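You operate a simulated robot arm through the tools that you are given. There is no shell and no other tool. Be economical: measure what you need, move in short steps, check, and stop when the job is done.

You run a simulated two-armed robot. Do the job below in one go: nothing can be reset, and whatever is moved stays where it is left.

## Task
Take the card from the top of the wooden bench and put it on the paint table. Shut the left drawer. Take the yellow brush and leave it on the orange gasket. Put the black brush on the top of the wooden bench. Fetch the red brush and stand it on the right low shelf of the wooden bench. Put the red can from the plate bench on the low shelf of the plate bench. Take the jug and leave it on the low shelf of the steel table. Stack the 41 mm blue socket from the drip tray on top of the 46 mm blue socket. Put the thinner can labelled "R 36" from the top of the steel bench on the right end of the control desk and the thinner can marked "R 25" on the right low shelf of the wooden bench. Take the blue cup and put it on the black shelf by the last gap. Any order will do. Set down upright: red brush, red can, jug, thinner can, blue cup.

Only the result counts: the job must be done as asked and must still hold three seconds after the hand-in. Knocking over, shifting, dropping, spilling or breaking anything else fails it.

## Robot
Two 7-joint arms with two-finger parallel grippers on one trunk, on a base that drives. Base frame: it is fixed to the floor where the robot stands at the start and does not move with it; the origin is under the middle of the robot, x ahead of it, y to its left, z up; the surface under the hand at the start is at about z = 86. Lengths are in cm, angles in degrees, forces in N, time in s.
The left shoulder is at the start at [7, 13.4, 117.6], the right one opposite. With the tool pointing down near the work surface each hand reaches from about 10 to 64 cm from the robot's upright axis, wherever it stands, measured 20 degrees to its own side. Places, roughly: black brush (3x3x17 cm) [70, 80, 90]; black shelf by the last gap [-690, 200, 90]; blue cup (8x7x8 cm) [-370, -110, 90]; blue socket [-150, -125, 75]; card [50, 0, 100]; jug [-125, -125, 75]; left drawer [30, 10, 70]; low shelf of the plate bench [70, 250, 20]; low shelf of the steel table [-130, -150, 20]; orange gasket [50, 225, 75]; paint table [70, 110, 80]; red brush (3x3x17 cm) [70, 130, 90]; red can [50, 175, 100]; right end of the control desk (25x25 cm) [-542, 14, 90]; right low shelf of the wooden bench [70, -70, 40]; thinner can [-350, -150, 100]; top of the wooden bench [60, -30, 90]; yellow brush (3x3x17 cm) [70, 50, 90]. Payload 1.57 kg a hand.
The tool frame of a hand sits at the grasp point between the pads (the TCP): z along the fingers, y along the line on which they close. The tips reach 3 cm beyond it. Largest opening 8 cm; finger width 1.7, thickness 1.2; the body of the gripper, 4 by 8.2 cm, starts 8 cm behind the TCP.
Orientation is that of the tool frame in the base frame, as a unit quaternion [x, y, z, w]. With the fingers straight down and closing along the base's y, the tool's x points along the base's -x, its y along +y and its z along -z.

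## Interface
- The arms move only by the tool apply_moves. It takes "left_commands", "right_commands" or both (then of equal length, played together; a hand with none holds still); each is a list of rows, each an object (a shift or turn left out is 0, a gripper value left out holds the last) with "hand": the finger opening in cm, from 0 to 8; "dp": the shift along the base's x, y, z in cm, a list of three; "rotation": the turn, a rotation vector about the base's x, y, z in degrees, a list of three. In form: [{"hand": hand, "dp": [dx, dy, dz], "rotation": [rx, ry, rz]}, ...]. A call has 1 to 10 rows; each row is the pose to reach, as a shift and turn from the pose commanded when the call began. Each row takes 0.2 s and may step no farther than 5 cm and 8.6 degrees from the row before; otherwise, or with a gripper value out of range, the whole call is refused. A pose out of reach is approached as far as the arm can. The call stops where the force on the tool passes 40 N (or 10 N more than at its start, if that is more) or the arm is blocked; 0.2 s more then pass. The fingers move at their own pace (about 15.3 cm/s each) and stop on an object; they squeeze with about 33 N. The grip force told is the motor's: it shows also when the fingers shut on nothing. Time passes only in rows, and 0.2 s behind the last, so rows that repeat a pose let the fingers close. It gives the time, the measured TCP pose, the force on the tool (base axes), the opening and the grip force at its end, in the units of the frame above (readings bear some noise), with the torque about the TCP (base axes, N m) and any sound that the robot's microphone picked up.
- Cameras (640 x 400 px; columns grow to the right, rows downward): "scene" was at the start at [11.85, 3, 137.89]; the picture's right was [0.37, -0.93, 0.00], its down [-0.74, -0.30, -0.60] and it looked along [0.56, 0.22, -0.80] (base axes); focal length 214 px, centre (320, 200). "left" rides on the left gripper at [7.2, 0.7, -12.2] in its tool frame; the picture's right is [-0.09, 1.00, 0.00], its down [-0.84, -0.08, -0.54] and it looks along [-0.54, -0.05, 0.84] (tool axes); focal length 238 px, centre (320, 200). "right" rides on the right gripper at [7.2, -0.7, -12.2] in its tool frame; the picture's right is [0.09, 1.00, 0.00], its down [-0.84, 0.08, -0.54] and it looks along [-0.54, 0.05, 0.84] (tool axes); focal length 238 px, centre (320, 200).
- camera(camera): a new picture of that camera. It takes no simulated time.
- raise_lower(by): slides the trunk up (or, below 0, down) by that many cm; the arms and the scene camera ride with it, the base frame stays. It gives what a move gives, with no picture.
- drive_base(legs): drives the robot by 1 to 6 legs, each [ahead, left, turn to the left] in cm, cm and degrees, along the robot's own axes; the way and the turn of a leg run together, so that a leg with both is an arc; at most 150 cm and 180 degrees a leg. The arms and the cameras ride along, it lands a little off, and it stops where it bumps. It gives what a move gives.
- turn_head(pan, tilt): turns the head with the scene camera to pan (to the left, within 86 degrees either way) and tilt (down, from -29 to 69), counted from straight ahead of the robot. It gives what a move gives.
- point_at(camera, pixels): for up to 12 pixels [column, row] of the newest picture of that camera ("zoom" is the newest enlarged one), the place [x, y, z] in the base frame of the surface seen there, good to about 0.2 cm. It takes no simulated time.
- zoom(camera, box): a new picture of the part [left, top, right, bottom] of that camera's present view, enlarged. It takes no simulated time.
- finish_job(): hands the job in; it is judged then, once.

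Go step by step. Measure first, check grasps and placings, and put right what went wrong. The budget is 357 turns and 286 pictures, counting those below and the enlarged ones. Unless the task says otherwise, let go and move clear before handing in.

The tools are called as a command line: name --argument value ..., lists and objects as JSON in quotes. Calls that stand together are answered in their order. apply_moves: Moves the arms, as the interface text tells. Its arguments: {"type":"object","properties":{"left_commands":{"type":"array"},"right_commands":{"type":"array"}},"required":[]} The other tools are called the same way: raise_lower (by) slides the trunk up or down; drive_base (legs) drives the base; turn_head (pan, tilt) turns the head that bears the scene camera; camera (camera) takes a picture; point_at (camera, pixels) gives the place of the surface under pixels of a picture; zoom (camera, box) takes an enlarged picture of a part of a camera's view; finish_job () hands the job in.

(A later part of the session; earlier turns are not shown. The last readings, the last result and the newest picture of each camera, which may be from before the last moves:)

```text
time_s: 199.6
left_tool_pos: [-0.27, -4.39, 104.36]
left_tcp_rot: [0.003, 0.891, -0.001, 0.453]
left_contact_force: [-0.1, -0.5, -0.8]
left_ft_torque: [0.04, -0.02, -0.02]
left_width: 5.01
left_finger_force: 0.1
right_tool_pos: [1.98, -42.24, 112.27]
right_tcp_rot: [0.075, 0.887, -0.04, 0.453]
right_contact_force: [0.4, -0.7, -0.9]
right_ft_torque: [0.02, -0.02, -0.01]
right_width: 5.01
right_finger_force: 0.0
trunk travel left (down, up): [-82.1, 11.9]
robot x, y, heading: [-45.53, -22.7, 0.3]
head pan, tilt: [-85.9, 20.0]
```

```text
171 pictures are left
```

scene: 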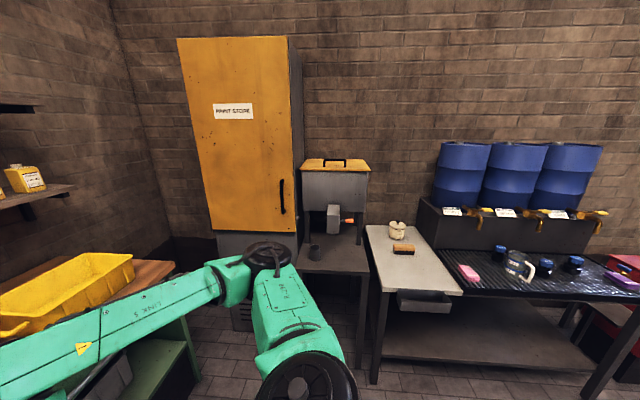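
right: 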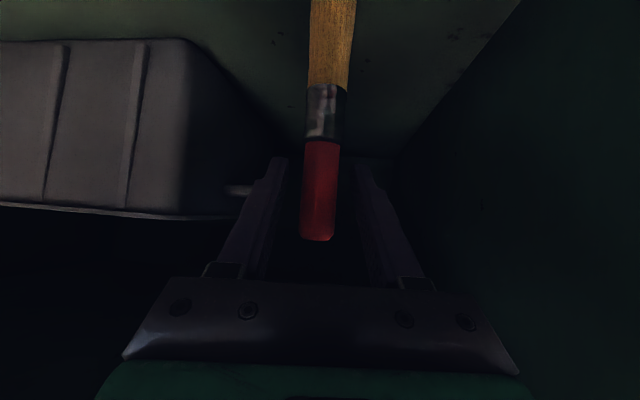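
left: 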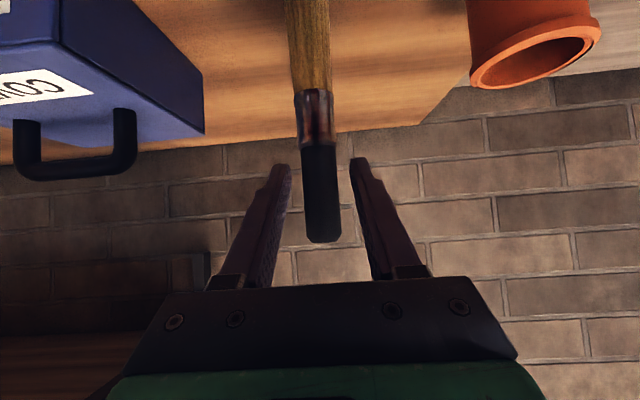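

The steel table holds a drip tray with sockets and a jug at (520,265). Measure its place.

point_at --camera "scene" --pixels '[[520, 265], [500, 253], [545, 268], [575, 263], [440, 290], [600, 298], [480, 340], [470, 272], [400, 248], [540, 190], [620, 260], [330, 270]]'

zoom --camera "scene" --box '[440, 220, 640, 320]'

```text
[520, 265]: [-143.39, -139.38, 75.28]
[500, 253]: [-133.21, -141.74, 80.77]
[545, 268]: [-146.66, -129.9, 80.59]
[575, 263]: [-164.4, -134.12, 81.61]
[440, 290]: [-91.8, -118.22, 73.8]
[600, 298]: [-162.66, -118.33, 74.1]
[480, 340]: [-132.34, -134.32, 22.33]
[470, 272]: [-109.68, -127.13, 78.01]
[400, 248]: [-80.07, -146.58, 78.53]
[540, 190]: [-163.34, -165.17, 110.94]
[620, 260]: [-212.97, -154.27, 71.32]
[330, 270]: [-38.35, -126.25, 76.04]
```

```text
3.20 times, centred on (540, 270) of scene
```

zoom: 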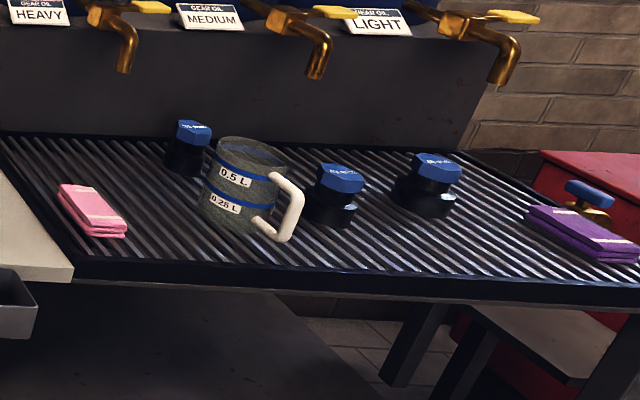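

Table edge at y≈−117, tray z≈74. I'll back to x≈−135 and turn right 90° to face it.

drive_base --legs '[[-90, 0, 0], [0, 0, -90]]'

turn_head --pan 0 --tilt 40

camera --camera "scene"

```text
time_s: 208.1
left_tool_pos: [-117.01, -68.37, 104.53]
left_tcp_rot: [0.634, 0.627, -0.322, 0.319]
left_contact_force: [0.1, 0.5, -0.9]
left_ft_torque: [0.0, -0.02, -0.01]
left_width: 5.0
left_finger_force: 0.1
right_tool_pos: [-154.94, -70.45, 112.17]
right_tcp_rot: [0.682, 0.573, -0.349, 0.292]
right_contact_force: [-0.4, 0.4, 1.2]
right_ft_torque: [0.01, 0.03, -0.01]
right_width: 5.0
right_finger_force: 0.0
trunk travel left (down, up): [-82.1, 11.9]
robot x, y, heading: [-135.63, -22.53, -90.5]
head pan, tilt: [-85.9, 20.0]
```

```text
time_s: 209.7
left_tool_pos: [-117.03, -68.4, 104.36]
left_tcp_rot: [0.634, 0.627, -0.322, 0.319]
left_contact_force: [0.1, -0.4, 0.4]
left_ft_torque: [-0.01, 0.01, -0.01]
left_width: 5.0
left_finger_force: 0.0
right_tool_pos: [-154.91, -70.36, 112.1]
right_tcp_rot: [0.682, 0.572, -0.35, 0.291]
right_contact_force: [0.3, -0.3, 0.5]
right_ft_torque: [-0.01, 0.01, 0.0]
right_width: 5.0
right_finger_force: 0.0
trunk travel left (down, up): [-82.1, 11.9]
robot x, y, heading: [-135.24, -23.14, -90.0]
head pan, tilt: [0.0, 40.0]
```

```text
169 pictures are left
```

scene: 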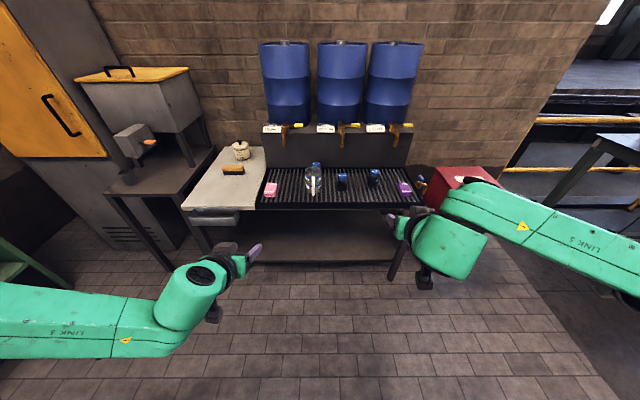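

Facing the table. Zoom in on the tray.

drive_base --legs '[[25, 0, 0]]'

zoom --camera "scene" --box '[240, 140, 440, 265]'

```text
time_s: 211.6
left_tool_pos: [-116.98, -93.32, 104.47]
left_tcp_rot: [0.633, 0.627, -0.322, 0.32]
left_contact_force: [0.8, -0.5, 0.9]
left_ft_torque: [0.02, 0.02, -0.03]
left_width: 5.0
left_finger_force: 0.0
right_tool_pos: [-154.71, -95.53, 112.14]
right_tcp_rot: [0.68, 0.573, -0.351, 0.294]
right_contact_force: [-0.1, 0.7, -0.2]
right_ft_torque: [-0.05, 0.01, 0.01]
right_width: 4.99
right_finger_force: 0.1
trunk travel left (down, up): [-82.1, 11.9]
robot x, y, heading: [-135.43, -47.75, -89.9]
head pan, tilt: [0.0, 40.0]
```

```text
3.20 times, centred on (340, 202) of scene
```

zoom: 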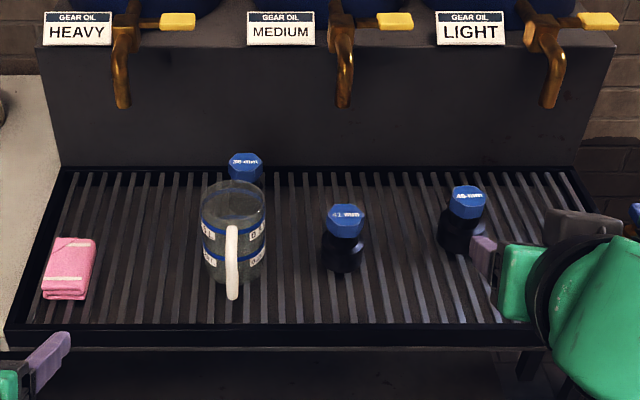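

zoom --camera "scene" --box '[334, 190, 398, 230]'

zoom --camera "scene" --box '[295, 175, 359, 240]'

point_at --camera "zoom" --pixels '[[215, 130], [215, 95], [145, 150], [290, 150], [210, 250], [220, 330], [225, 390], [180, 330], [270, 330], [420, 180], [420, 280], [440, 330]]'

```text
10.00 times, centred on (366, 210) of scene
```

zoom: 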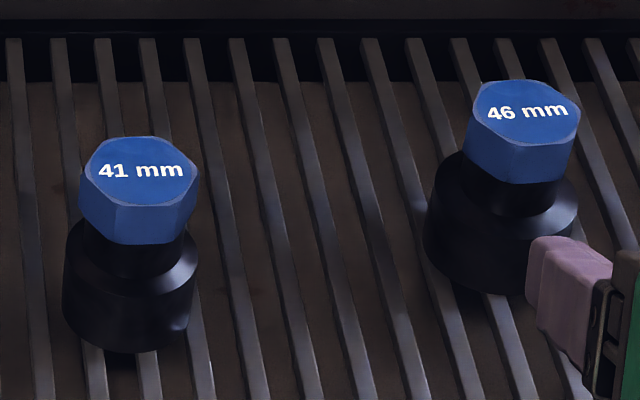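

```text
6.15 times, centred on (327, 208) of scene
```

zoom: 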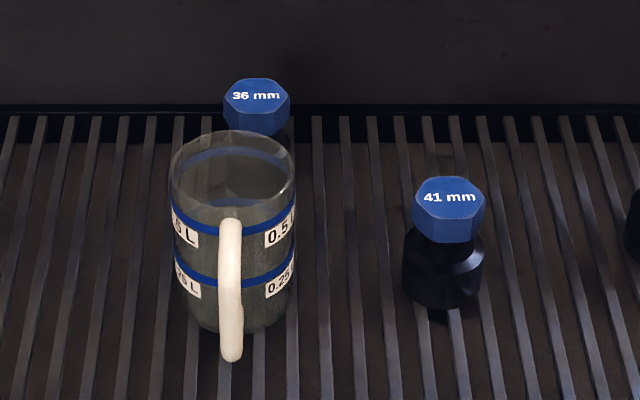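

```text
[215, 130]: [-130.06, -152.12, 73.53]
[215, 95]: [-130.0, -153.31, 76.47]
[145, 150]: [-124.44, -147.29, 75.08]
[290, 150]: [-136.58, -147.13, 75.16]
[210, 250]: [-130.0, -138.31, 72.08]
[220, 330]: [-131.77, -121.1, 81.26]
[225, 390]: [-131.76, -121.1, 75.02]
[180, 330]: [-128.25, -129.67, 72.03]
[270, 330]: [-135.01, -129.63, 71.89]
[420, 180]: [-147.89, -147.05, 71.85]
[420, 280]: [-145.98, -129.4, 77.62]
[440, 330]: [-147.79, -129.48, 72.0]
```

Middle socket is 41 mm, right one 46 mm, rear left 36 mm. The jug handle points toward me at (−131.8,−121). I'll bring the left hand in front of the jug to see it closely.

apply_moves --left_commands '[{"hand": 4, "dp": [-5, 0, -3]}, {"dp": [-9, 0, -6]}, {"dp": [-12, 0, -9]}, {"dp": [-14.5, 0, -12]}]'

camera --camera "left"

```text
refused: row 1 steps farther than a row can; nothing moved
```

```text
165 pictures are left
```

left: 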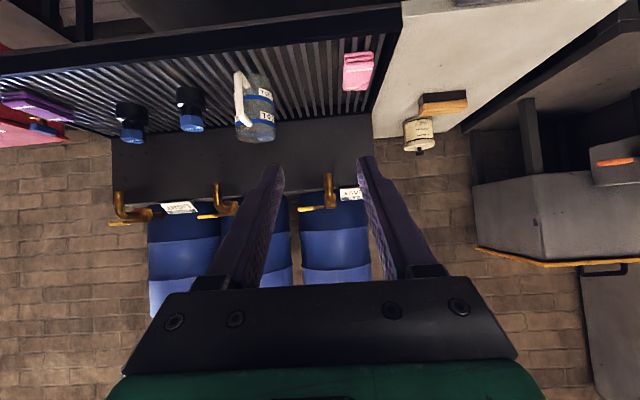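

apply_moves --left_commands '[{"hand": 4, "dp": [-4, 0, -2.5]}, {"dp": [-8, 0, -5]}, {"dp": [-11, 0, -8]}, {"dp": [-14.5, 0, -11]}]'

camera --camera "left"

zoom --camera "left" --box '[260, 60, 400, 180]'

```text
time_s: 212.6
left_tool_pos: [-124.91, -93.54, 99.3]
left_tcp_rot: [0.633, 0.627, -0.322, 0.32]
left_contact_force: [-1.1, 0.1, -0.1]
left_ft_torque: [-0.01, 0.02, -0.01]
left_width: 4.0
left_finger_force: 0.1
left hand out of reach, approached as far as the arm can: row 3, 4
right_tool_pos: [-154.63, -95.76, 112.16]
right_tcp_rot: [0.681, 0.573, -0.351, 0.293]
right_contact_force: [-0.2, 0.4, 0.0]
right_ft_torque: [-0.03, 0.01, -0.02]
right_width: 5.0
right_finger_force: 0.0
trunk travel left (down, up): [-82.1, 11.9]
robot x, y, heading: [-135.37, -48.0, -89.9]
head pan, tilt: [0.0, 40.0]
```

```text
164 pictures are left
```

left: 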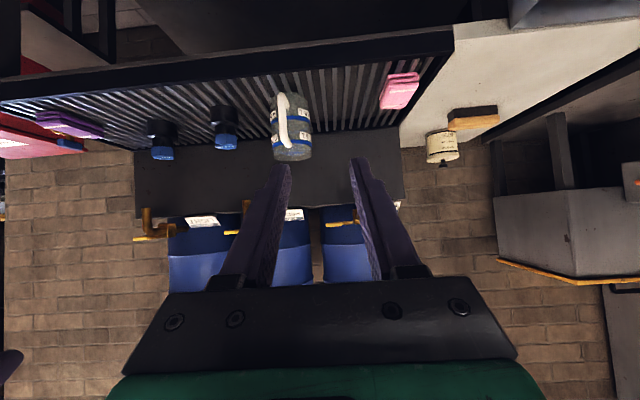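

```text
3.33 times, centred on (330, 120) of left
```

zoom: 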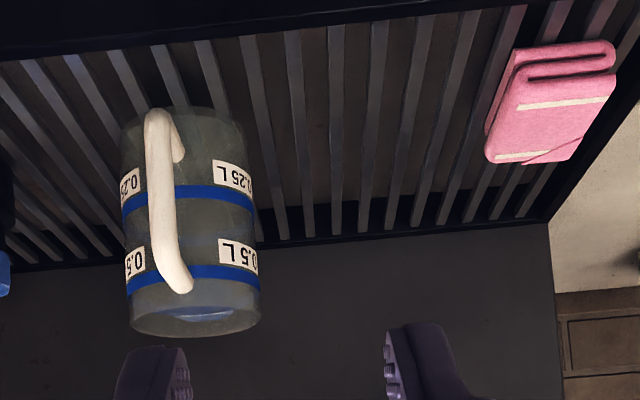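

point_at --camera "zoom" --pixels '[[158, 130], [160, 200], [178, 275], [235, 175], [238, 252], [130, 190], [133, 262], [225, 200], [215, 275], [190, 170], [200, 140], [140, 325]]'

```text
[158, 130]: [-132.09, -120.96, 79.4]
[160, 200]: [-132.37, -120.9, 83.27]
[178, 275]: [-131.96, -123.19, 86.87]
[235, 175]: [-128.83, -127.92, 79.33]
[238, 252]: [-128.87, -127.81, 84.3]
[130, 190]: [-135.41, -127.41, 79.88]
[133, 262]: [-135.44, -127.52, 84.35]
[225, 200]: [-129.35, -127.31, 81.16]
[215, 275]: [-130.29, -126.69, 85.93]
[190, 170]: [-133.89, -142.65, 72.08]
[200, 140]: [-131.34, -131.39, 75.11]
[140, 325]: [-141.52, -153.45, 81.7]
```

The jug (Ø≈8.4, too wide to span) has a vertical handle bar at (−132.2, −121.5), z 76–86, about 1.8 thick. I'll grip the handle with the left hand: shift the robot right 14 cm, lower, and line up.

drive_base --legs '[[0, -14, 0]]'

raise_lower --by -14

apply_moves --left_commands '[{"dp": [3, 0, -1]}, {"dp": [6.5, 0, -3.5]}]'

camera --camera "left"

```text
time_s: 213.9
left_tool_pos: [-139.05, -93.5, 99.34]
left_tcp_rot: [0.634, 0.627, -0.323, 0.318]
left_contact_force: [0.0, -0.5, -0.4]
left_ft_torque: [0.05, -0.01, -0.01]
left_width: 3.99
left_finger_force: 0.1
right_tool_pos: [-168.77, -95.59, 112.09]
right_tcp_rot: [0.681, 0.573, -0.35, 0.292]
right_contact_force: [0.4, 0.2, -0.1]
right_ft_torque: [0.0, 0.05, 0.01]
right_width: 5.0
right_finger_force: 0.0
trunk travel left (down, up): [-82.1, 11.9]
robot x, y, heading: [-149.67, -47.86, -90.0]
head pan, tilt: [0.0, 40.0]
```

```text
time_s: 215.6
left_tool_pos: [-139.13, -93.52, 85.32]
left_tcp_rot: [0.634, 0.626, -0.323, 0.319]
left_contact_force: [0.9, -0.3, 0.3]
left_ft_torque: [0.0, -0.01, 0.0]
left_width: 4.0
left_finger_force: 0.0
right_tool_pos: [-168.9, -95.65, 98.1]
right_tcp_rot: [0.682, 0.572, -0.35, 0.292]
right_contact_force: [0.0, -0.1, -0.3]
right_ft_torque: [-0.01, 0.01, -0.05]
right_width: 5.0
right_finger_force: 0.0
trunk travel left (down, up): [-68.1, 25.9]
robot x, y, heading: [-149.58, -47.9, -90.0]
head pan, tilt: [0.0, 40.0]
```

```text
time_s: 216.2
left_tool_pos: [-132.81, -93.55, 81.67]
left_tcp_rot: [0.634, 0.626, -0.323, 0.319]
left_contact_force: [-0.5, 0.2, 0.2]
left_ft_torque: [0.01, 0.01, -0.01]
left_width: 3.98
left_finger_force: 0.1
right_tool_pos: [-168.89, -95.55, 98.21]
right_tcp_rot: [0.682, 0.573, -0.35, 0.292]
right_contact_force: [0.0, -0.6, 0.9]
right_ft_torque: [0.01, 0.0, 0.01]
right_width: 4.99
right_finger_force: 0.0
trunk travel left (down, up): [-68.1, 25.9]
robot x, y, heading: [-149.32, -48.01, -89.9]
head pan, tilt: [0.0, 40.0]
```

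```text
162 pictures are left
```

left: 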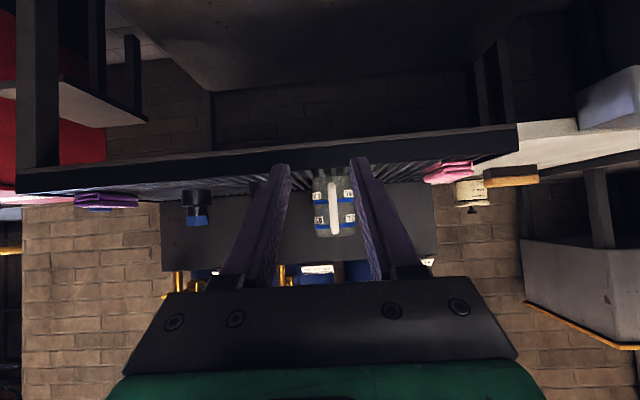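

Handle slightly right of line (col 334), i.e. +0.6 in x. Drive ahead 19 and re-check.

drive_base --legs '[[19, 0, 0]]'

camera --camera "left"

camera --camera "scene"

```text
time_s: 217.7
left_tool_pos: [-133.13, -112.46, 81.83]
left_tcp_rot: [0.635, 0.625, -0.323, 0.318]
left_contact_force: [0.3, 0.2, 1.0]
left_ft_torque: [-0.02, 0.0, 0.01]
left_width: 3.99
left_finger_force: 0.1
right_tool_pos: [-169.33, -114.4, 98.1]
right_tcp_rot: [0.683, 0.57, -0.351, 0.291]
right_contact_force: [1.6, -0.3, 0.7]
right_ft_torque: [0.0, 0.01, 0.02]
right_width: 4.99
right_finger_force: 0.0
trunk travel left (down, up): [-68.1, 25.9]
robot x, y, heading: [-149.53, -66.97, -90.4]
head pan, tilt: [0.0, 40.0]
```

```text
161 pictures are left
```

left: 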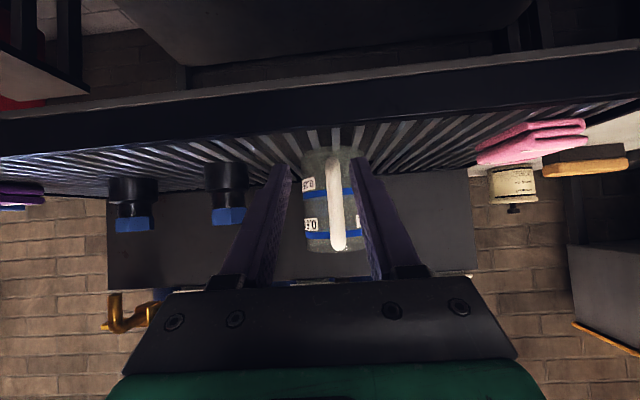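

```text
160 pictures are left
```

scene: 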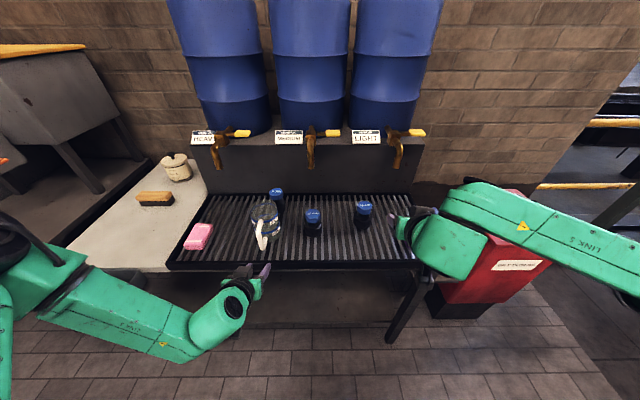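

point_at --camera "left" --pixels '[[333, 175], [335, 195], [337, 215], [339, 235], [329, 200], [343, 200], [315, 200], [358, 200], [336, 165]]'

zoom --camera "left" --box '[270, 130, 400, 260]'

```text
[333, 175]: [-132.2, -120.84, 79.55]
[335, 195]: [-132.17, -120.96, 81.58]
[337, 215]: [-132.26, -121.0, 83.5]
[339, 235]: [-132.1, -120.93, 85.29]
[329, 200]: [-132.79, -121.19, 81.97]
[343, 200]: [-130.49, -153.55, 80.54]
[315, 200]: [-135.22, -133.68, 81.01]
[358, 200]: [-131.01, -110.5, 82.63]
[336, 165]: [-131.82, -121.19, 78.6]
```

```text
3.08 times, centred on (335, 195) of left
```

zoom: 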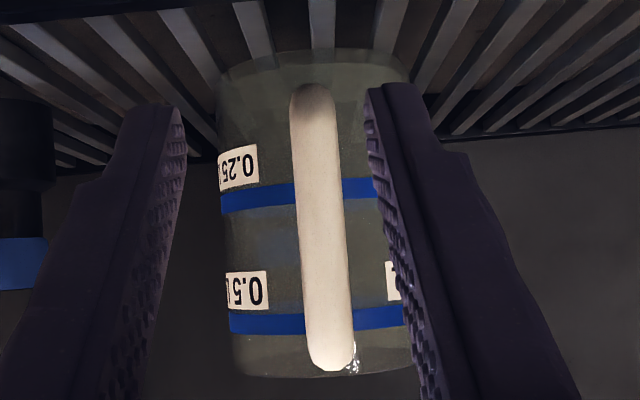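

Handle at x=−132.2, z 78–86.5. Advance (0.95, −9.3) and close.

apply_moves --left_commands '[{"dp": [0.95, -2.5, 0.3]}, {"dp": [0.95, -6, 0.3]}, {"dp": [0.95, -9.2, 0.3]}, {"hand": 0, "dp": [0.95, -9.2, 0.3]}, {"dp": [0.95, -9.2, 0.3]}, {"dp": [0.95, -9.2, 0.3]}]'

camera --camera "left"

```text
time_s: 219.1
left_tool_pos: [-132.05, -121.69, 82.32]
left_tcp_rot: [0.636, 0.625, -0.323, 0.318]
left_contact_force: [0.5, 0.2, 0.3]
left_ft_torque: [0.09, 0.03, -0.01]
left_width: 1.44
left_finger_force: 30.6
right_tool_pos: [-169.19, -114.35, 98.08]
right_tcp_rot: [0.682, 0.571, -0.351, 0.292]
right_contact_force: [1.0, -0.1, 0.0]
right_ft_torque: [-0.05, -0.02, 0.02]
right_width: 4.99
right_finger_force: 0.0
trunk travel left (down, up): [-68.1, 25.9]
robot x, y, heading: [-149.63, -67.02, -90.2]
head pan, tilt: [0.0, 40.0]
```

```text
158 pictures are left
```

left: 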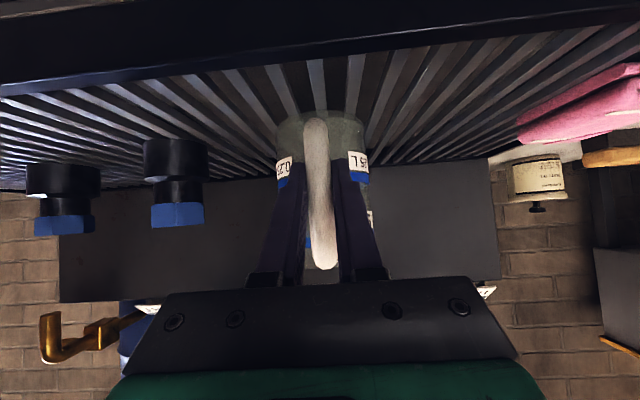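

Gripped at 1.44 cm. Test-lift 1.5 cm with the trunk and look.

raise_lower --by 1.5

camera --camera "left"

zoom --camera "scene" --box '[190, 170, 350, 290]'

```text
time_s: 219.7
left_tool_pos: [-132.02, -121.69, 83.79]
left_tcp_rot: [0.636, 0.625, -0.323, 0.317]
left_contact_force: [-0.1, 0.1, -1.5]
left_ft_torque: [0.13, -0.02, -0.01]
left_width: 1.43
left_finger_force: 30.6
right_tool_pos: [-169.32, -114.39, 99.52]
right_tcp_rot: [0.683, 0.57, -0.351, 0.292]
right_contact_force: [0.2, 0.0, -0.2]
right_ft_torque: [0.03, -0.02, -0.01]
right_width: 5.01
right_finger_force: 0.1
trunk travel left (down, up): [-69.6, 24.4]
robot x, y, heading: [-149.94, -66.84, -90.5]
head pan, tilt: [0.0, 40.0]
```

```text
157 pictures are left
```

left: 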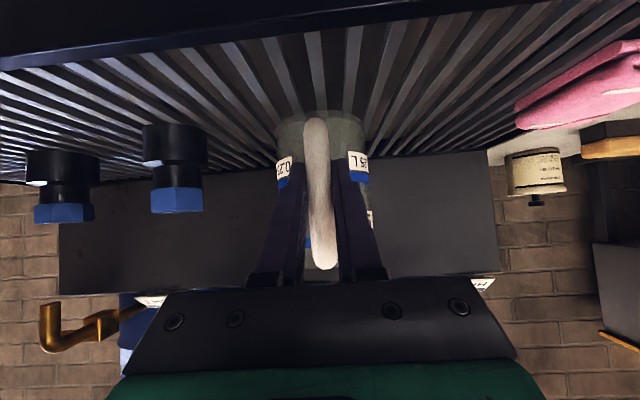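

```text
3.33 times, centred on (270, 230) of scene
```

zoom: 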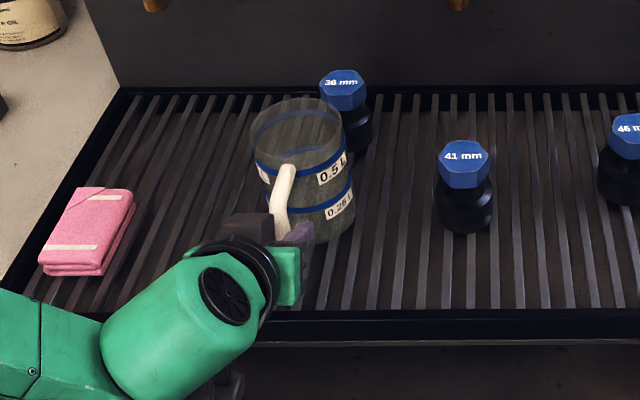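

The jug is light and steady (1.5 N). Lift 14 more, back off 35 cm, and look at the low shelf.

raise_lower --by 14

drive_base --legs '[[-38, 0, 0]]'

raise_lower --by -40

turn_head --pan 5 --tilt 25

camera --camera "scene"

```text
time_s: 221.4
left_tool_pos: [-131.98, -121.68, 97.81]
left_tcp_rot: [0.636, 0.625, -0.323, 0.318]
left_contact_force: [-0.8, 0.1, -2.5]
left_ft_torque: [0.14, 0.0, 0.01]
left_width: 1.46
left_finger_force: 31.0
right_tool_pos: [-169.31, -114.35, 113.58]
right_tcp_rot: [0.683, 0.571, -0.351, 0.291]
right_contact_force: [-0.3, -0.1, 0.9]
right_ft_torque: [0.02, -0.03, -0.01]
right_width: 5.01
right_finger_force: 0.0
trunk travel left (down, up): [-83.6, 10.4]
robot x, y, heading: [-149.5, -67.16, -90.7]
head pan, tilt: [0.0, 40.0]
```

```text
time_s: 223.8
left_tool_pos: [-132.01, -84.05, 97.63]
left_tcp_rot: [0.638, 0.623, -0.324, 0.316]
left_contact_force: [0.1, -0.3, -2.3]
left_ft_torque: [0.13, 0.02, 0.02]
left_width: 1.45
left_finger_force: 30.8
right_tool_pos: [-169.07, -76.64, 113.57]
right_tcp_rot: [0.684, 0.569, -0.351, 0.29]
right_contact_force: [0.3, 0.1, 1.1]
right_ft_torque: [-0.03, -0.01, -0.01]
right_width: 5.0
right_finger_force: 0.1
trunk travel left (down, up): [-83.6, 10.4]
robot x, y, heading: [-149.31, -29.01, -90.8]
head pan, tilt: [0.0, 40.0]
```

```text
time_s: 227.6
left_tool_pos: [-131.85, -83.99, 57.72]
left_tcp_rot: [0.637, 0.624, -0.323, 0.316]
left_contact_force: [-0.2, 0.0, -1.1]
left_ft_torque: [0.11, 0.0, 0.02]
left_width: 1.43
left_finger_force: 30.5
right_tool_pos: [-169.15, -76.57, 73.63]
right_tcp_rot: [0.685, 0.57, -0.351, 0.289]
right_contact_force: [-1.4, 0.0, -0.1]
right_ft_torque: [0.0, 0.01, 0.03]
right_width: 5.0
right_finger_force: 0.1
trunk travel left (down, up): [-43.6, 50.4]
robot x, y, heading: [-149.12, -28.88, -90.8]
head pan, tilt: [0.0, 40.0]
```

```text
time_s: 228.4
left_tool_pos: [-131.83, -84.08, 57.75]
left_tcp_rot: [0.637, 0.623, -0.324, 0.317]
left_contact_force: [0.2, -0.7, -2.7]
left_ft_torque: [0.13, 0.0, 0.0]
left_width: 1.45
left_finger_force: 29.8
right_tool_pos: [-169.18, -76.43, 73.71]
right_tcp_rot: [0.684, 0.569, -0.351, 0.291]
right_contact_force: [-0.4, -0.5, 0.1]
right_ft_torque: [0.0, 0.0, 0.0]
right_width: 5.0
right_finger_force: 0.0
trunk travel left (down, up): [-43.6, 50.4]
robot x, y, heading: [-149.33, -28.82, -90.7]
head pan, tilt: [5.0, 25.0]
```

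```text
155 pictures are left
```

scene: 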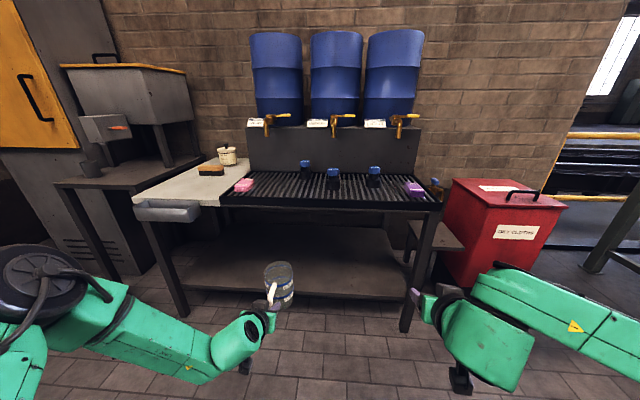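

point_at --camera "scene" --pixels '[[240, 270], [330, 270], [330, 290], [385, 280], [420, 260], [190, 260], [250, 285], [300, 245], [420, 315], [165, 260]]'

```text
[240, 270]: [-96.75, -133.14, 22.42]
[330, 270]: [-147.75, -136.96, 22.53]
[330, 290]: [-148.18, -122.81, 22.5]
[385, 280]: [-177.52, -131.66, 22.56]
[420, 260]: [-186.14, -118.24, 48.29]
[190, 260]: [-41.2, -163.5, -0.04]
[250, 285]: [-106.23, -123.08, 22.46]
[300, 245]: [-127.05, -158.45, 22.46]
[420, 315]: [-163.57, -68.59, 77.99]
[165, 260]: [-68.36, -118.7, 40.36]
```

The shelf is free, z=22.5, legs at x≈−186 and −68. Shift left 15, lower 25.5, then drive ahead 41.

drive_base --legs '[[0, 15, 0.7]]'

raise_lower --by -25.5

drive_base --legs '[[41, 0, 0]]'

camera --camera "scene"

camera --camera "left"

```text
time_s: 229.8
left_tool_pos: [-115.96, -83.8, 57.71]
left_tcp_rot: [0.633, 0.628, -0.322, 0.319]
left_contact_force: [-0.3, -0.1, -2.0]
left_ft_torque: [0.15, 0.03, 0.01]
left_width: 1.45
left_finger_force: 30.5
right_tool_pos: [-153.37, -76.94, 73.61]
right_tcp_rot: [0.68, 0.574, -0.349, 0.293]
right_contact_force: [-0.1, -0.7, -0.3]
right_ft_torque: [0.0, 0.04, -0.02]
right_width: 5.0
right_finger_force: 0.1
trunk travel left (down, up): [-43.6, 50.4]
robot x, y, heading: [-134.23, -29.17, -90.0]
head pan, tilt: [5.0, 25.0]
```

```text
time_s: 232.4
left_tool_pos: [-116.1, -83.89, 32.28]
left_tcp_rot: [0.633, 0.627, -0.321, 0.319]
left_contact_force: [0.6, 0.6, -1.5]
left_ft_torque: [0.18, 0.01, 0.0]
left_width: 1.47
left_finger_force: 30.7
right_tool_pos: [-153.31, -76.81, 48.19]
right_tcp_rot: [0.681, 0.573, -0.349, 0.292]
right_contact_force: [0.4, 0.3, 0.4]
right_ft_torque: [0.02, -0.01, 0.02]
right_width: 5.0
right_finger_force: 0.0
trunk travel left (down, up): [-18.1, 75.9]
robot x, y, heading: [-134.14, -29.32, -90.0]
head pan, tilt: [5.0, 25.0]
```

```text
time_s: 234.9
left_tool_pos: [-115.55, -124.98, 32.23]
left_tcp_rot: [0.631, 0.63, -0.32, 0.32]
left_contact_force: [0.3, -0.8, -2.7]
left_ft_torque: [0.2, 0.0, -0.04]
left_width: 1.46
left_finger_force: 30.6
right_tool_pos: [-152.83, -118.19, 48.09]
right_tcp_rot: [0.679, 0.576, -0.348, 0.294]
right_contact_force: [-0.1, 0.8, -0.4]
right_ft_torque: [-0.01, -0.03, -0.01]
right_width: 4.99
right_finger_force: 0.0
trunk travel left (down, up): [-18.1, 75.9]
robot x, y, heading: [-134.04, -70.51, -89.6]
head pan, tilt: [5.0, 25.0]
```

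```text
154 pictures are left
```

scene: 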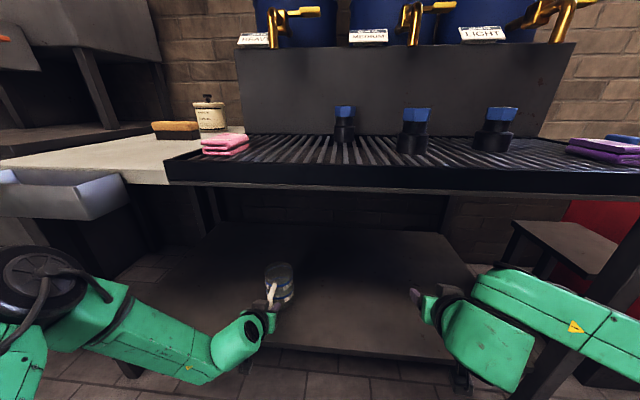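

```text
153 pictures are left
```

left: 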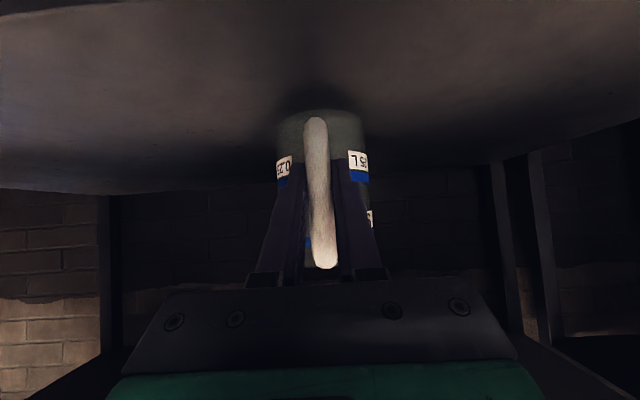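

Over the shelf. Lower 2 cm, then small steps.

raise_lower --by -1.8

raise_lower --by -0.5

raise_lower --by -0.4

```text
time_s: 235.6
left_tool_pos: [-115.5, -124.91, 30.44]
left_tcp_rot: [0.631, 0.63, -0.32, 0.32]
left_contact_force: [-0.2, 0.0, -2.6]
left_ft_torque: [0.16, 0.0, -0.03]
left_width: 1.42
left_finger_force: 30.4
right_tool_pos: [-152.88, -118.32, 46.27]
right_tcp_rot: [0.679, 0.575, -0.349, 0.294]
right_contact_force: [-0.6, -0.6, -0.5]
right_ft_torque: [0.01, -0.01, 0.0]
right_width: 5.01
right_finger_force: 0.1
trunk travel left (down, up): [-16.3, 77.7]
robot x, y, heading: [-133.84, -70.28, -89.3]
head pan, tilt: [5.0, 25.0]
```

```text
time_s: 236.1
left_tool_pos: [-115.49, -124.85, 29.81]
left_tcp_rot: [0.631, 0.631, -0.319, 0.32]
left_contact_force: [-0.3, 0.4, -2.0]
left_ft_torque: [0.14, 0.0, 0.02]
left_width: 1.44
left_finger_force: 30.5
right_tool_pos: [-152.91, -118.22, 45.9]
right_tcp_rot: [0.679, 0.576, -0.348, 0.293]
right_contact_force: [0.3, -0.8, 0.6]
right_ft_torque: [0.01, 0.01, -0.01]
right_width: 5.0
right_finger_force: 0.0
trunk travel left (down, up): [-15.8, 78.2]
robot x, y, heading: [-134.01, -70.47, -89.7]
head pan, tilt: [5.0, 25.0]
```

```text
time_s: 236.7
left_tool_pos: [-115.53, -124.87, 29.6]
left_tcp_rot: [0.631, 0.63, -0.32, 0.321]
left_contact_force: [0.7, -0.9, -0.7]
left_ft_torque: [-0.13, 0.04, -0.01]
left_width: 1.46
left_finger_force: 30.5
right_tool_pos: [-153.06, -118.2, 45.48]
right_tcp_rot: [0.679, 0.576, -0.349, 0.294]
right_contact_force: [0.5, 0.0, -0.7]
right_ft_torque: [0.01, -0.01, 0.0]
right_width: 5.02
right_finger_force: 0.1
trunk travel left (down, up): [-15.4, 78.6]
robot x, y, heading: [-134.19, -70.38, -89.6]
head pan, tilt: [5.0, 25.0]
```

Torque flipped: the jug touches. A hair lower, then release.

raise_lower --by -0.15

apply_moves --left_commands '[{"hand": 2}, {"hand": 3}, {"hand": 4}, {}, {"dp": [0, 3, 0]}, {"dp": [0, 6, 0]}, {"dp": [0, 10, 0]}]'

camera --camera "left"

zoom --camera "scene" --box '[200, 220, 360, 340]'

```text
time_s: 237.2
left_tool_pos: [-115.59, -124.96, 29.57]
left_tcp_rot: [0.631, 0.629, -0.321, 0.321]
left_contact_force: [0.3, 1.3, 5.7]
left_ft_torque: [-0.66, 0.04, 0.01]
left_width: 1.46
left_finger_force: 31.4
right_tool_pos: [-152.9, -118.33, 45.34]
right_tcp_rot: [0.678, 0.576, -0.348, 0.295]
right_contact_force: [-0.6, 0.2, -0.3]
right_ft_torque: [-0.04, -0.01, 0.02]
right_width: 5.0
right_finger_force: 0.1
trunk travel left (down, up): [-15.3, 78.7]
robot x, y, heading: [-133.65, -70.54, -89.6]
head pan, tilt: [5.0, 25.0]
```

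```text
time_s: 238.8
left_tool_pos: [-115.44, -114.79, 29.48]
left_tcp_rot: [0.631, 0.63, -0.32, 0.32]
left_contact_force: [0.4, -0.1, -0.4]
left_ft_torque: [-0.01, -0.02, 0.03]
left_width: 4.0
left_finger_force: 0.1
right_tool_pos: [-152.79, -118.26, 45.36]
right_tcp_rot: [0.679, 0.576, -0.348, 0.294]
right_contact_force: [0.1, 0.8, 0.4]
right_ft_torque: [0.0, 0.02, -0.01]
right_width: 4.99
right_finger_force: 0.0
trunk travel left (down, up): [-15.3, 78.7]
robot x, y, heading: [-133.59, -70.14, -89.3]
head pan, tilt: [5.0, 25.0]
```

```text
152 pictures are left
```

left: 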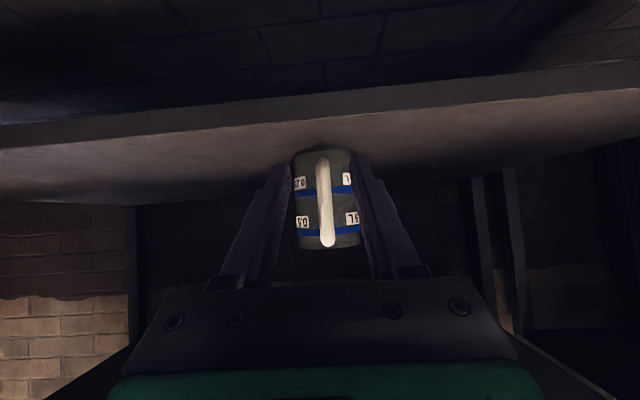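

```text
3.33 times, centred on (280, 280) of scene
```

zoom: 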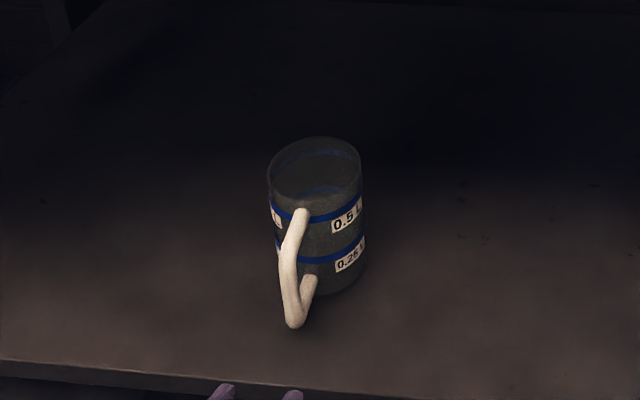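

The jug stands on the low shelf. Back out, raise the trunk and look at the sockets from near.

drive_base --legs '[[-38, 0, 0]]'

raise_lower --by 40

raise_lower --by 28

drive_base --legs '[[25, 6, 0]]'

turn_head --pan -15 --tilt 40

camera --camera "scene"

camera --camera "right"

```text
time_s: 241.2
left_tool_pos: [-115.71, -76.41, 29.39]
left_tcp_rot: [0.631, 0.63, -0.32, 0.32]
left_contact_force: [-0.4, 0.3, 0.5]
left_ft_torque: [-0.03, -0.01, 0.0]
left_width: 4.01
left_finger_force: 0.0
right_tool_pos: [-153.16, -79.95, 45.35]
right_tcp_rot: [0.678, 0.576, -0.348, 0.294]
right_contact_force: [0.6, 0.5, -0.3]
right_ft_torque: [-0.05, 0.0, 0.03]
right_width: 5.0
right_finger_force: 0.1
trunk travel left (down, up): [-15.3, 78.7]
robot x, y, heading: [-134.3, -32.02, -89.7]
head pan, tilt: [5.0, 25.0]
```

```text
time_s: 245.0
left_tool_pos: [-115.72, -76.51, 69.39]
left_tcp_rot: [0.631, 0.63, -0.319, 0.32]
left_contact_force: [-0.7, 0.2, -0.5]
left_ft_torque: [0.01, -0.01, 0.01]
left_width: 3.99
left_finger_force: 0.0
right_tool_pos: [-153.14, -79.89, 85.31]
right_tcp_rot: [0.679, 0.576, -0.348, 0.294]
right_contact_force: [0.1, 0.4, 0.2]
right_ft_torque: [-0.02, 0.01, 0.02]
right_width: 4.97
right_finger_force: 0.1
trunk travel left (down, up): [-55.3, 38.7]
robot x, y, heading: [-134.18, -31.91, -89.6]
head pan, tilt: [5.0, 25.0]
```

```text
time_s: 247.9
left_tool_pos: [-115.69, -76.53, 97.51]
left_tcp_rot: [0.631, 0.631, -0.32, 0.321]
left_contact_force: [0.1, 0.9, -0.2]
left_ft_torque: [0.0, -0.01, -0.01]
left_width: 4.01
left_finger_force: 0.0
right_tool_pos: [-153.13, -79.77, 113.31]
right_tcp_rot: [0.678, 0.576, -0.348, 0.295]
right_contact_force: [-0.5, -0.7, -0.2]
right_ft_torque: [0.0, 0.01, 0.04]
right_width: 5.01
right_finger_force: 0.1
trunk travel left (down, up): [-83.3, 10.7]
robot x, y, heading: [-134.38, -32.16, -89.5]
head pan, tilt: [5.0, 25.0]
```

```text
time_s: 249.7
left_tool_pos: [-109.57, -100.67, 97.51]
left_tcp_rot: [0.631, 0.63, -0.321, 0.32]
left_contact_force: [0.3, 0.4, 0.6]
left_ft_torque: [-0.02, -0.02, 0.01]
left_width: 3.98
left_finger_force: 0.1
right_tool_pos: [-147.11, -103.9, 113.3]
right_tcp_rot: [0.678, 0.575, -0.349, 0.295]
right_contact_force: [-0.1, 0.2, 1.2]
right_ft_torque: [-0.01, -0.02, 0.0]
right_width: 4.99
right_finger_force: 0.1
trunk travel left (down, up): [-83.3, 10.7]
robot x, y, heading: [-128.27, -56.44, -89.7]
head pan, tilt: [5.0, 25.0]
```

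```text
time_s: 250.5
left_tool_pos: [-109.49, -101.02, 97.39]
left_tcp_rot: [0.632, 0.629, -0.32, 0.32]
left_contact_force: [0.2, 0.2, -0.3]
left_ft_torque: [0.02, 0.01, -0.04]
left_width: 3.99
left_finger_force: 0.0
right_tool_pos: [-147.07, -104.23, 113.16]
right_tcp_rot: [0.679, 0.576, -0.348, 0.293]
right_contact_force: [0.4, -0.4, 0.5]
right_ft_torque: [-0.01, -0.03, 0.0]
right_width: 4.99
right_finger_force: 0.0
trunk travel left (down, up): [-83.3, 10.7]
robot x, y, heading: [-128.16, -56.41, -89.7]
head pan, tilt: [-15.0, 40.0]
```

```text
150 pictures are left
```

scene: 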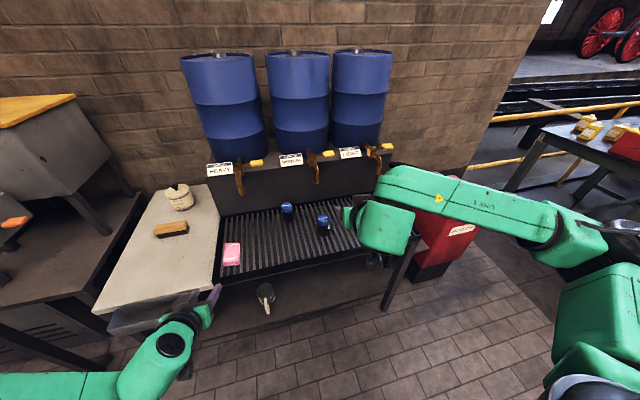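

```text
149 pictures are left
```

right: 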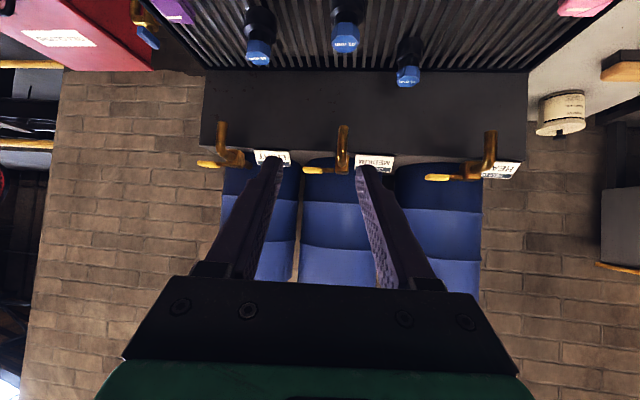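

zoom --camera "right" --box '[230, 0, 430, 100]'

point_at --camera "zoom" --pixels '[[368, 155], [90, 190], [340, 130], [400, 135], [60, 150], [120, 150], [570, 260], [370, 90], [92, 100]]'

```text
3.20 times, centred on (330, 50) of right
```

zoom: 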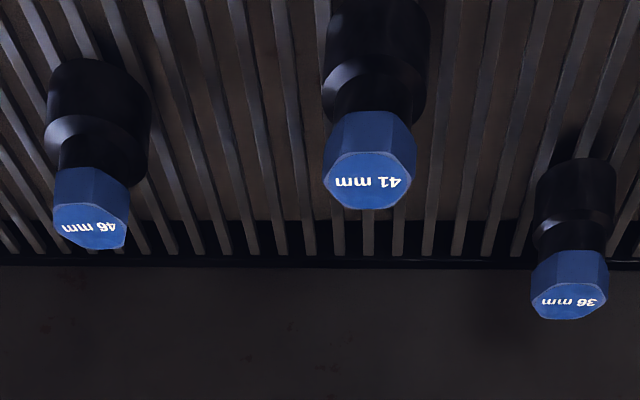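

```text
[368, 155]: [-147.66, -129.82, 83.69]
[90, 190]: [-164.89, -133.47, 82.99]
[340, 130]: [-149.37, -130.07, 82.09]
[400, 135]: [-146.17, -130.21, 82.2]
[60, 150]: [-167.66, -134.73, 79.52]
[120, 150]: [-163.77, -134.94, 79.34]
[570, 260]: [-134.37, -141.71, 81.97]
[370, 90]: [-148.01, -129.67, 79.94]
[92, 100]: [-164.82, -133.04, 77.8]
```

Top faces near z≈84; the 41 mm hex has corners along x, so I need a yawed grip. I'll turn the right hand down and yaw −20°.

apply_moves --right_commands '[{"dp": [0, 0, 0], "rotation": [7.7, 0, 0]}, {"rotation": [15.4, 0, 0]}, {"rotation": [23.1, 0, 0]}, {"rotation": [30.8, 0, 0]}, {"rotation": [38.5, 0, 0]}, {"rotation": [46.2, 0, 0]}, {"rotation": [53.5, 0, 0]}]'

apply_moves --right_commands '[{"hand": 8, "dp": [0, 0, -2], "rotation": [0, 0, -7]}, {"dp": [0, 0, -4], "rotation": [0, 0, -14]}, {"dp": [0, 0, -6], "rotation": [0, 0, -20.6]}]'

camera --camera "right"

```text
time_s: 252.1
left_tool_pos: [-109.57, -100.99, 97.41]
left_tcp_rot: [0.632, 0.63, -0.32, 0.32]
left_contact_force: [-0.4, -0.2, -0.5]
left_ft_torque: [0.04, 0.04, -0.01]
left_width: 4.0
left_finger_force: 0.0
right_tool_pos: [-146.96, -104.24, 113.37]
right_tcp_rot: [0.738, 0.671, -0.05, -0.045]
right_contact_force: [-1.2, -0.4, 0.4]
right_ft_torque: [-0.01, -0.01, -0.01]
right_width: 5.0
right_finger_force: 0.0
trunk travel left (down, up): [-83.3, 10.7]
robot x, y, heading: [-128.23, -56.11, -89.5]
head pan, tilt: [-15.0, 40.0]
```

```text
time_s: 252.9
left_tool_pos: [-109.53, -100.83, 97.46]
left_tcp_rot: [0.632, 0.63, -0.319, 0.32]
left_contact_force: [0.3, 0.6, 1.2]
left_ft_torque: [-0.04, 0.0, 0.01]
left_width: 4.0
left_finger_force: 0.0
right_tool_pos: [-147.13, -104.25, 107.42]
right_tcp_rot: [0.848, 0.527, -0.043, -0.051]
right_contact_force: [0.3, -0.7, 0.0]
right_ft_torque: [0.03, 0.01, -0.02]
right_width: 8.02
right_finger_force: 0.1
trunk travel left (down, up): [-83.3, 10.7]
robot x, y, heading: [-128.24, -56.96, -89.6]
head pan, tilt: [-15.0, 40.0]
```

```text
147 pictures are left
```

right: 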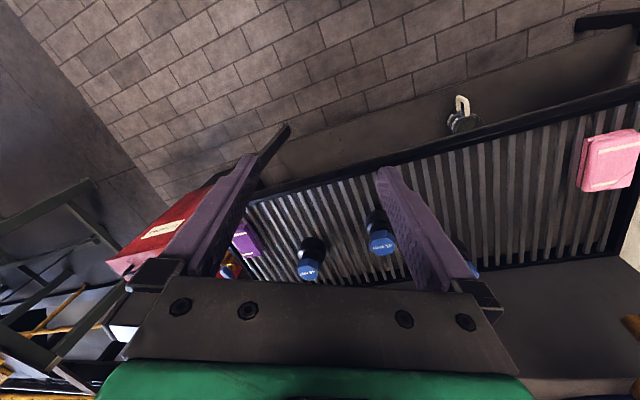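

Residual tilt 7.6°. Correct it and drive ahead 26 cm to be above the socket.

apply_moves --right_commands '[{"dp": [0, 0, 0], "rotation": [-2.4, -7.3, 0]}, {"dp": [0, 0, 0], "rotation": [-2.4, -7.3, 0]}]' --left_commands '[{"dp": [0, 3, 3]}, {"dp": [0, 6, 6]}]'

drive_base --legs '[[26, 0, 0]]'

camera --camera "right"

camera --camera "scene"

```text
time_s: 253.5
left_tool_pos: [-109.72, -97.91, 100.47]
left_tcp_rot: [0.631, 0.63, -0.32, 0.32]
left_contact_force: [-1.0, -0.3, 0.4]
left_ft_torque: [-0.01, 0.0, -0.01]
left_width: 4.03
left_finger_force: 0.1
left hand out of reach, approached as far as the arm can: row 2
right_tool_pos: [-147.07, -104.27, 107.22]
right_tcp_rot: [0.848, 0.53, 0.0, 0.0]
right_contact_force: [0.2, -0.9, -0.1]
right_ft_torque: [0.02, -0.01, 0.01]
right_width: 7.98
right_finger_force: 0.0
trunk travel left (down, up): [-83.3, 10.7]
robot x, y, heading: [-127.9, -56.66, -89.6]
head pan, tilt: [-15.0, 40.0]
```

```text
time_s: 255.4
left_tool_pos: [-109.55, -123.35, 100.51]
left_tcp_rot: [0.631, 0.629, -0.321, 0.321]
left_contact_force: [0.7, -0.1, 0.2]
left_ft_torque: [0.02, 0.01, 0.02]
left_width: 3.97
left_finger_force: 0.1
right_tool_pos: [-146.96, -129.65, 107.26]
right_tcp_rot: [0.849, 0.529, 0.0, 0.0]
right_contact_force: [-0.2, 0.1, 0.0]
right_ft_torque: [-0.02, 0.0, 0.04]
right_width: 8.0
right_finger_force: 0.0
trunk travel left (down, up): [-83.3, 10.7]
robot x, y, heading: [-128.17, -82.08, -89.7]
head pan, tilt: [-15.0, 40.0]
```

```text
146 pictures are left
```

right: 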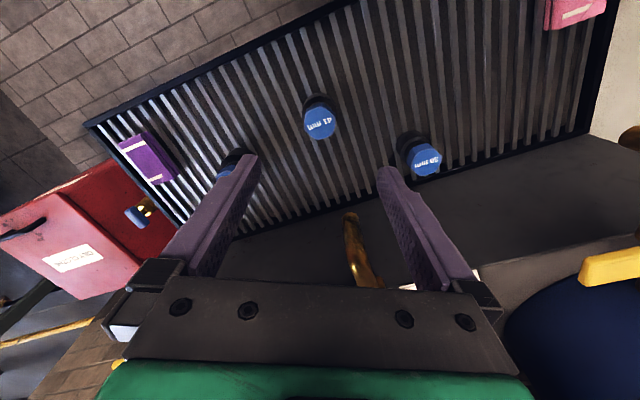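

```text
145 pictures are left
```

scene: 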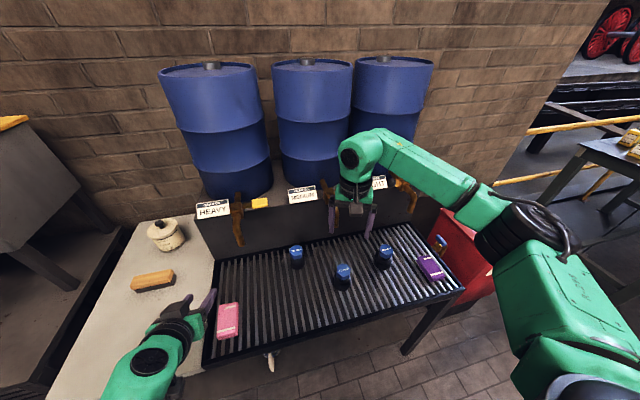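

zoom --camera "right" --box '[280, 80, 360, 150]'

point_at --camera "zoom" --pixels '[[320, 345], [200, 330], [195, 380], [290, 440], [440, 370], [440, 300], [250, 240], [350, 250]]'

```text
5.71 times, centred on (320, 115) of right
```

zoom: 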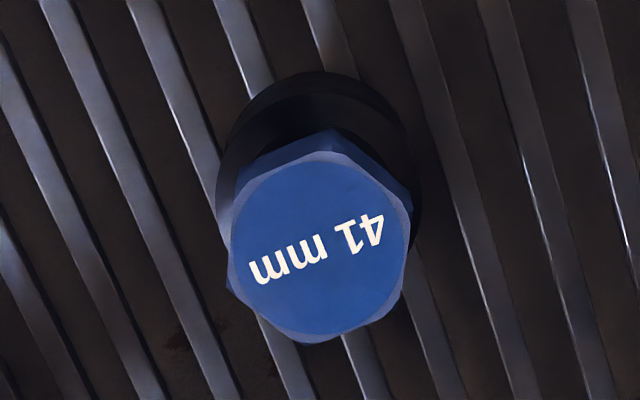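

```text
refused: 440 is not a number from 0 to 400
```

The hex flats now face the fingers (left flat near-vertical at col 234). Get the centre.

point_at --camera "zoom" --pixels '[[320, 250], [245, 200], [235, 275], [305, 335], [390, 290], [402, 210], [330, 160], [270, 90]]'

zoom --camera "right" --box '[190, 130, 270, 200]'

```text
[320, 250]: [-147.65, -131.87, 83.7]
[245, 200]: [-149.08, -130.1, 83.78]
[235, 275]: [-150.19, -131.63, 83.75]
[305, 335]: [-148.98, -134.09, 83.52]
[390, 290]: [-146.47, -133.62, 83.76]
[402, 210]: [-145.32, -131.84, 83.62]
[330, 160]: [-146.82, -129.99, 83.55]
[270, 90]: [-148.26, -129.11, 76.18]
```

```text
5.71 times, centred on (230, 165) of right
```

zoom: 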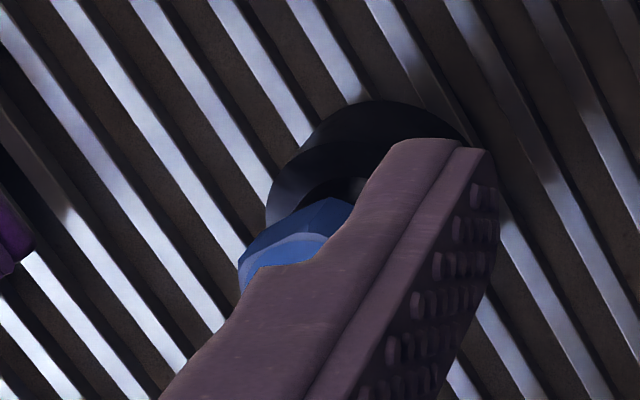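

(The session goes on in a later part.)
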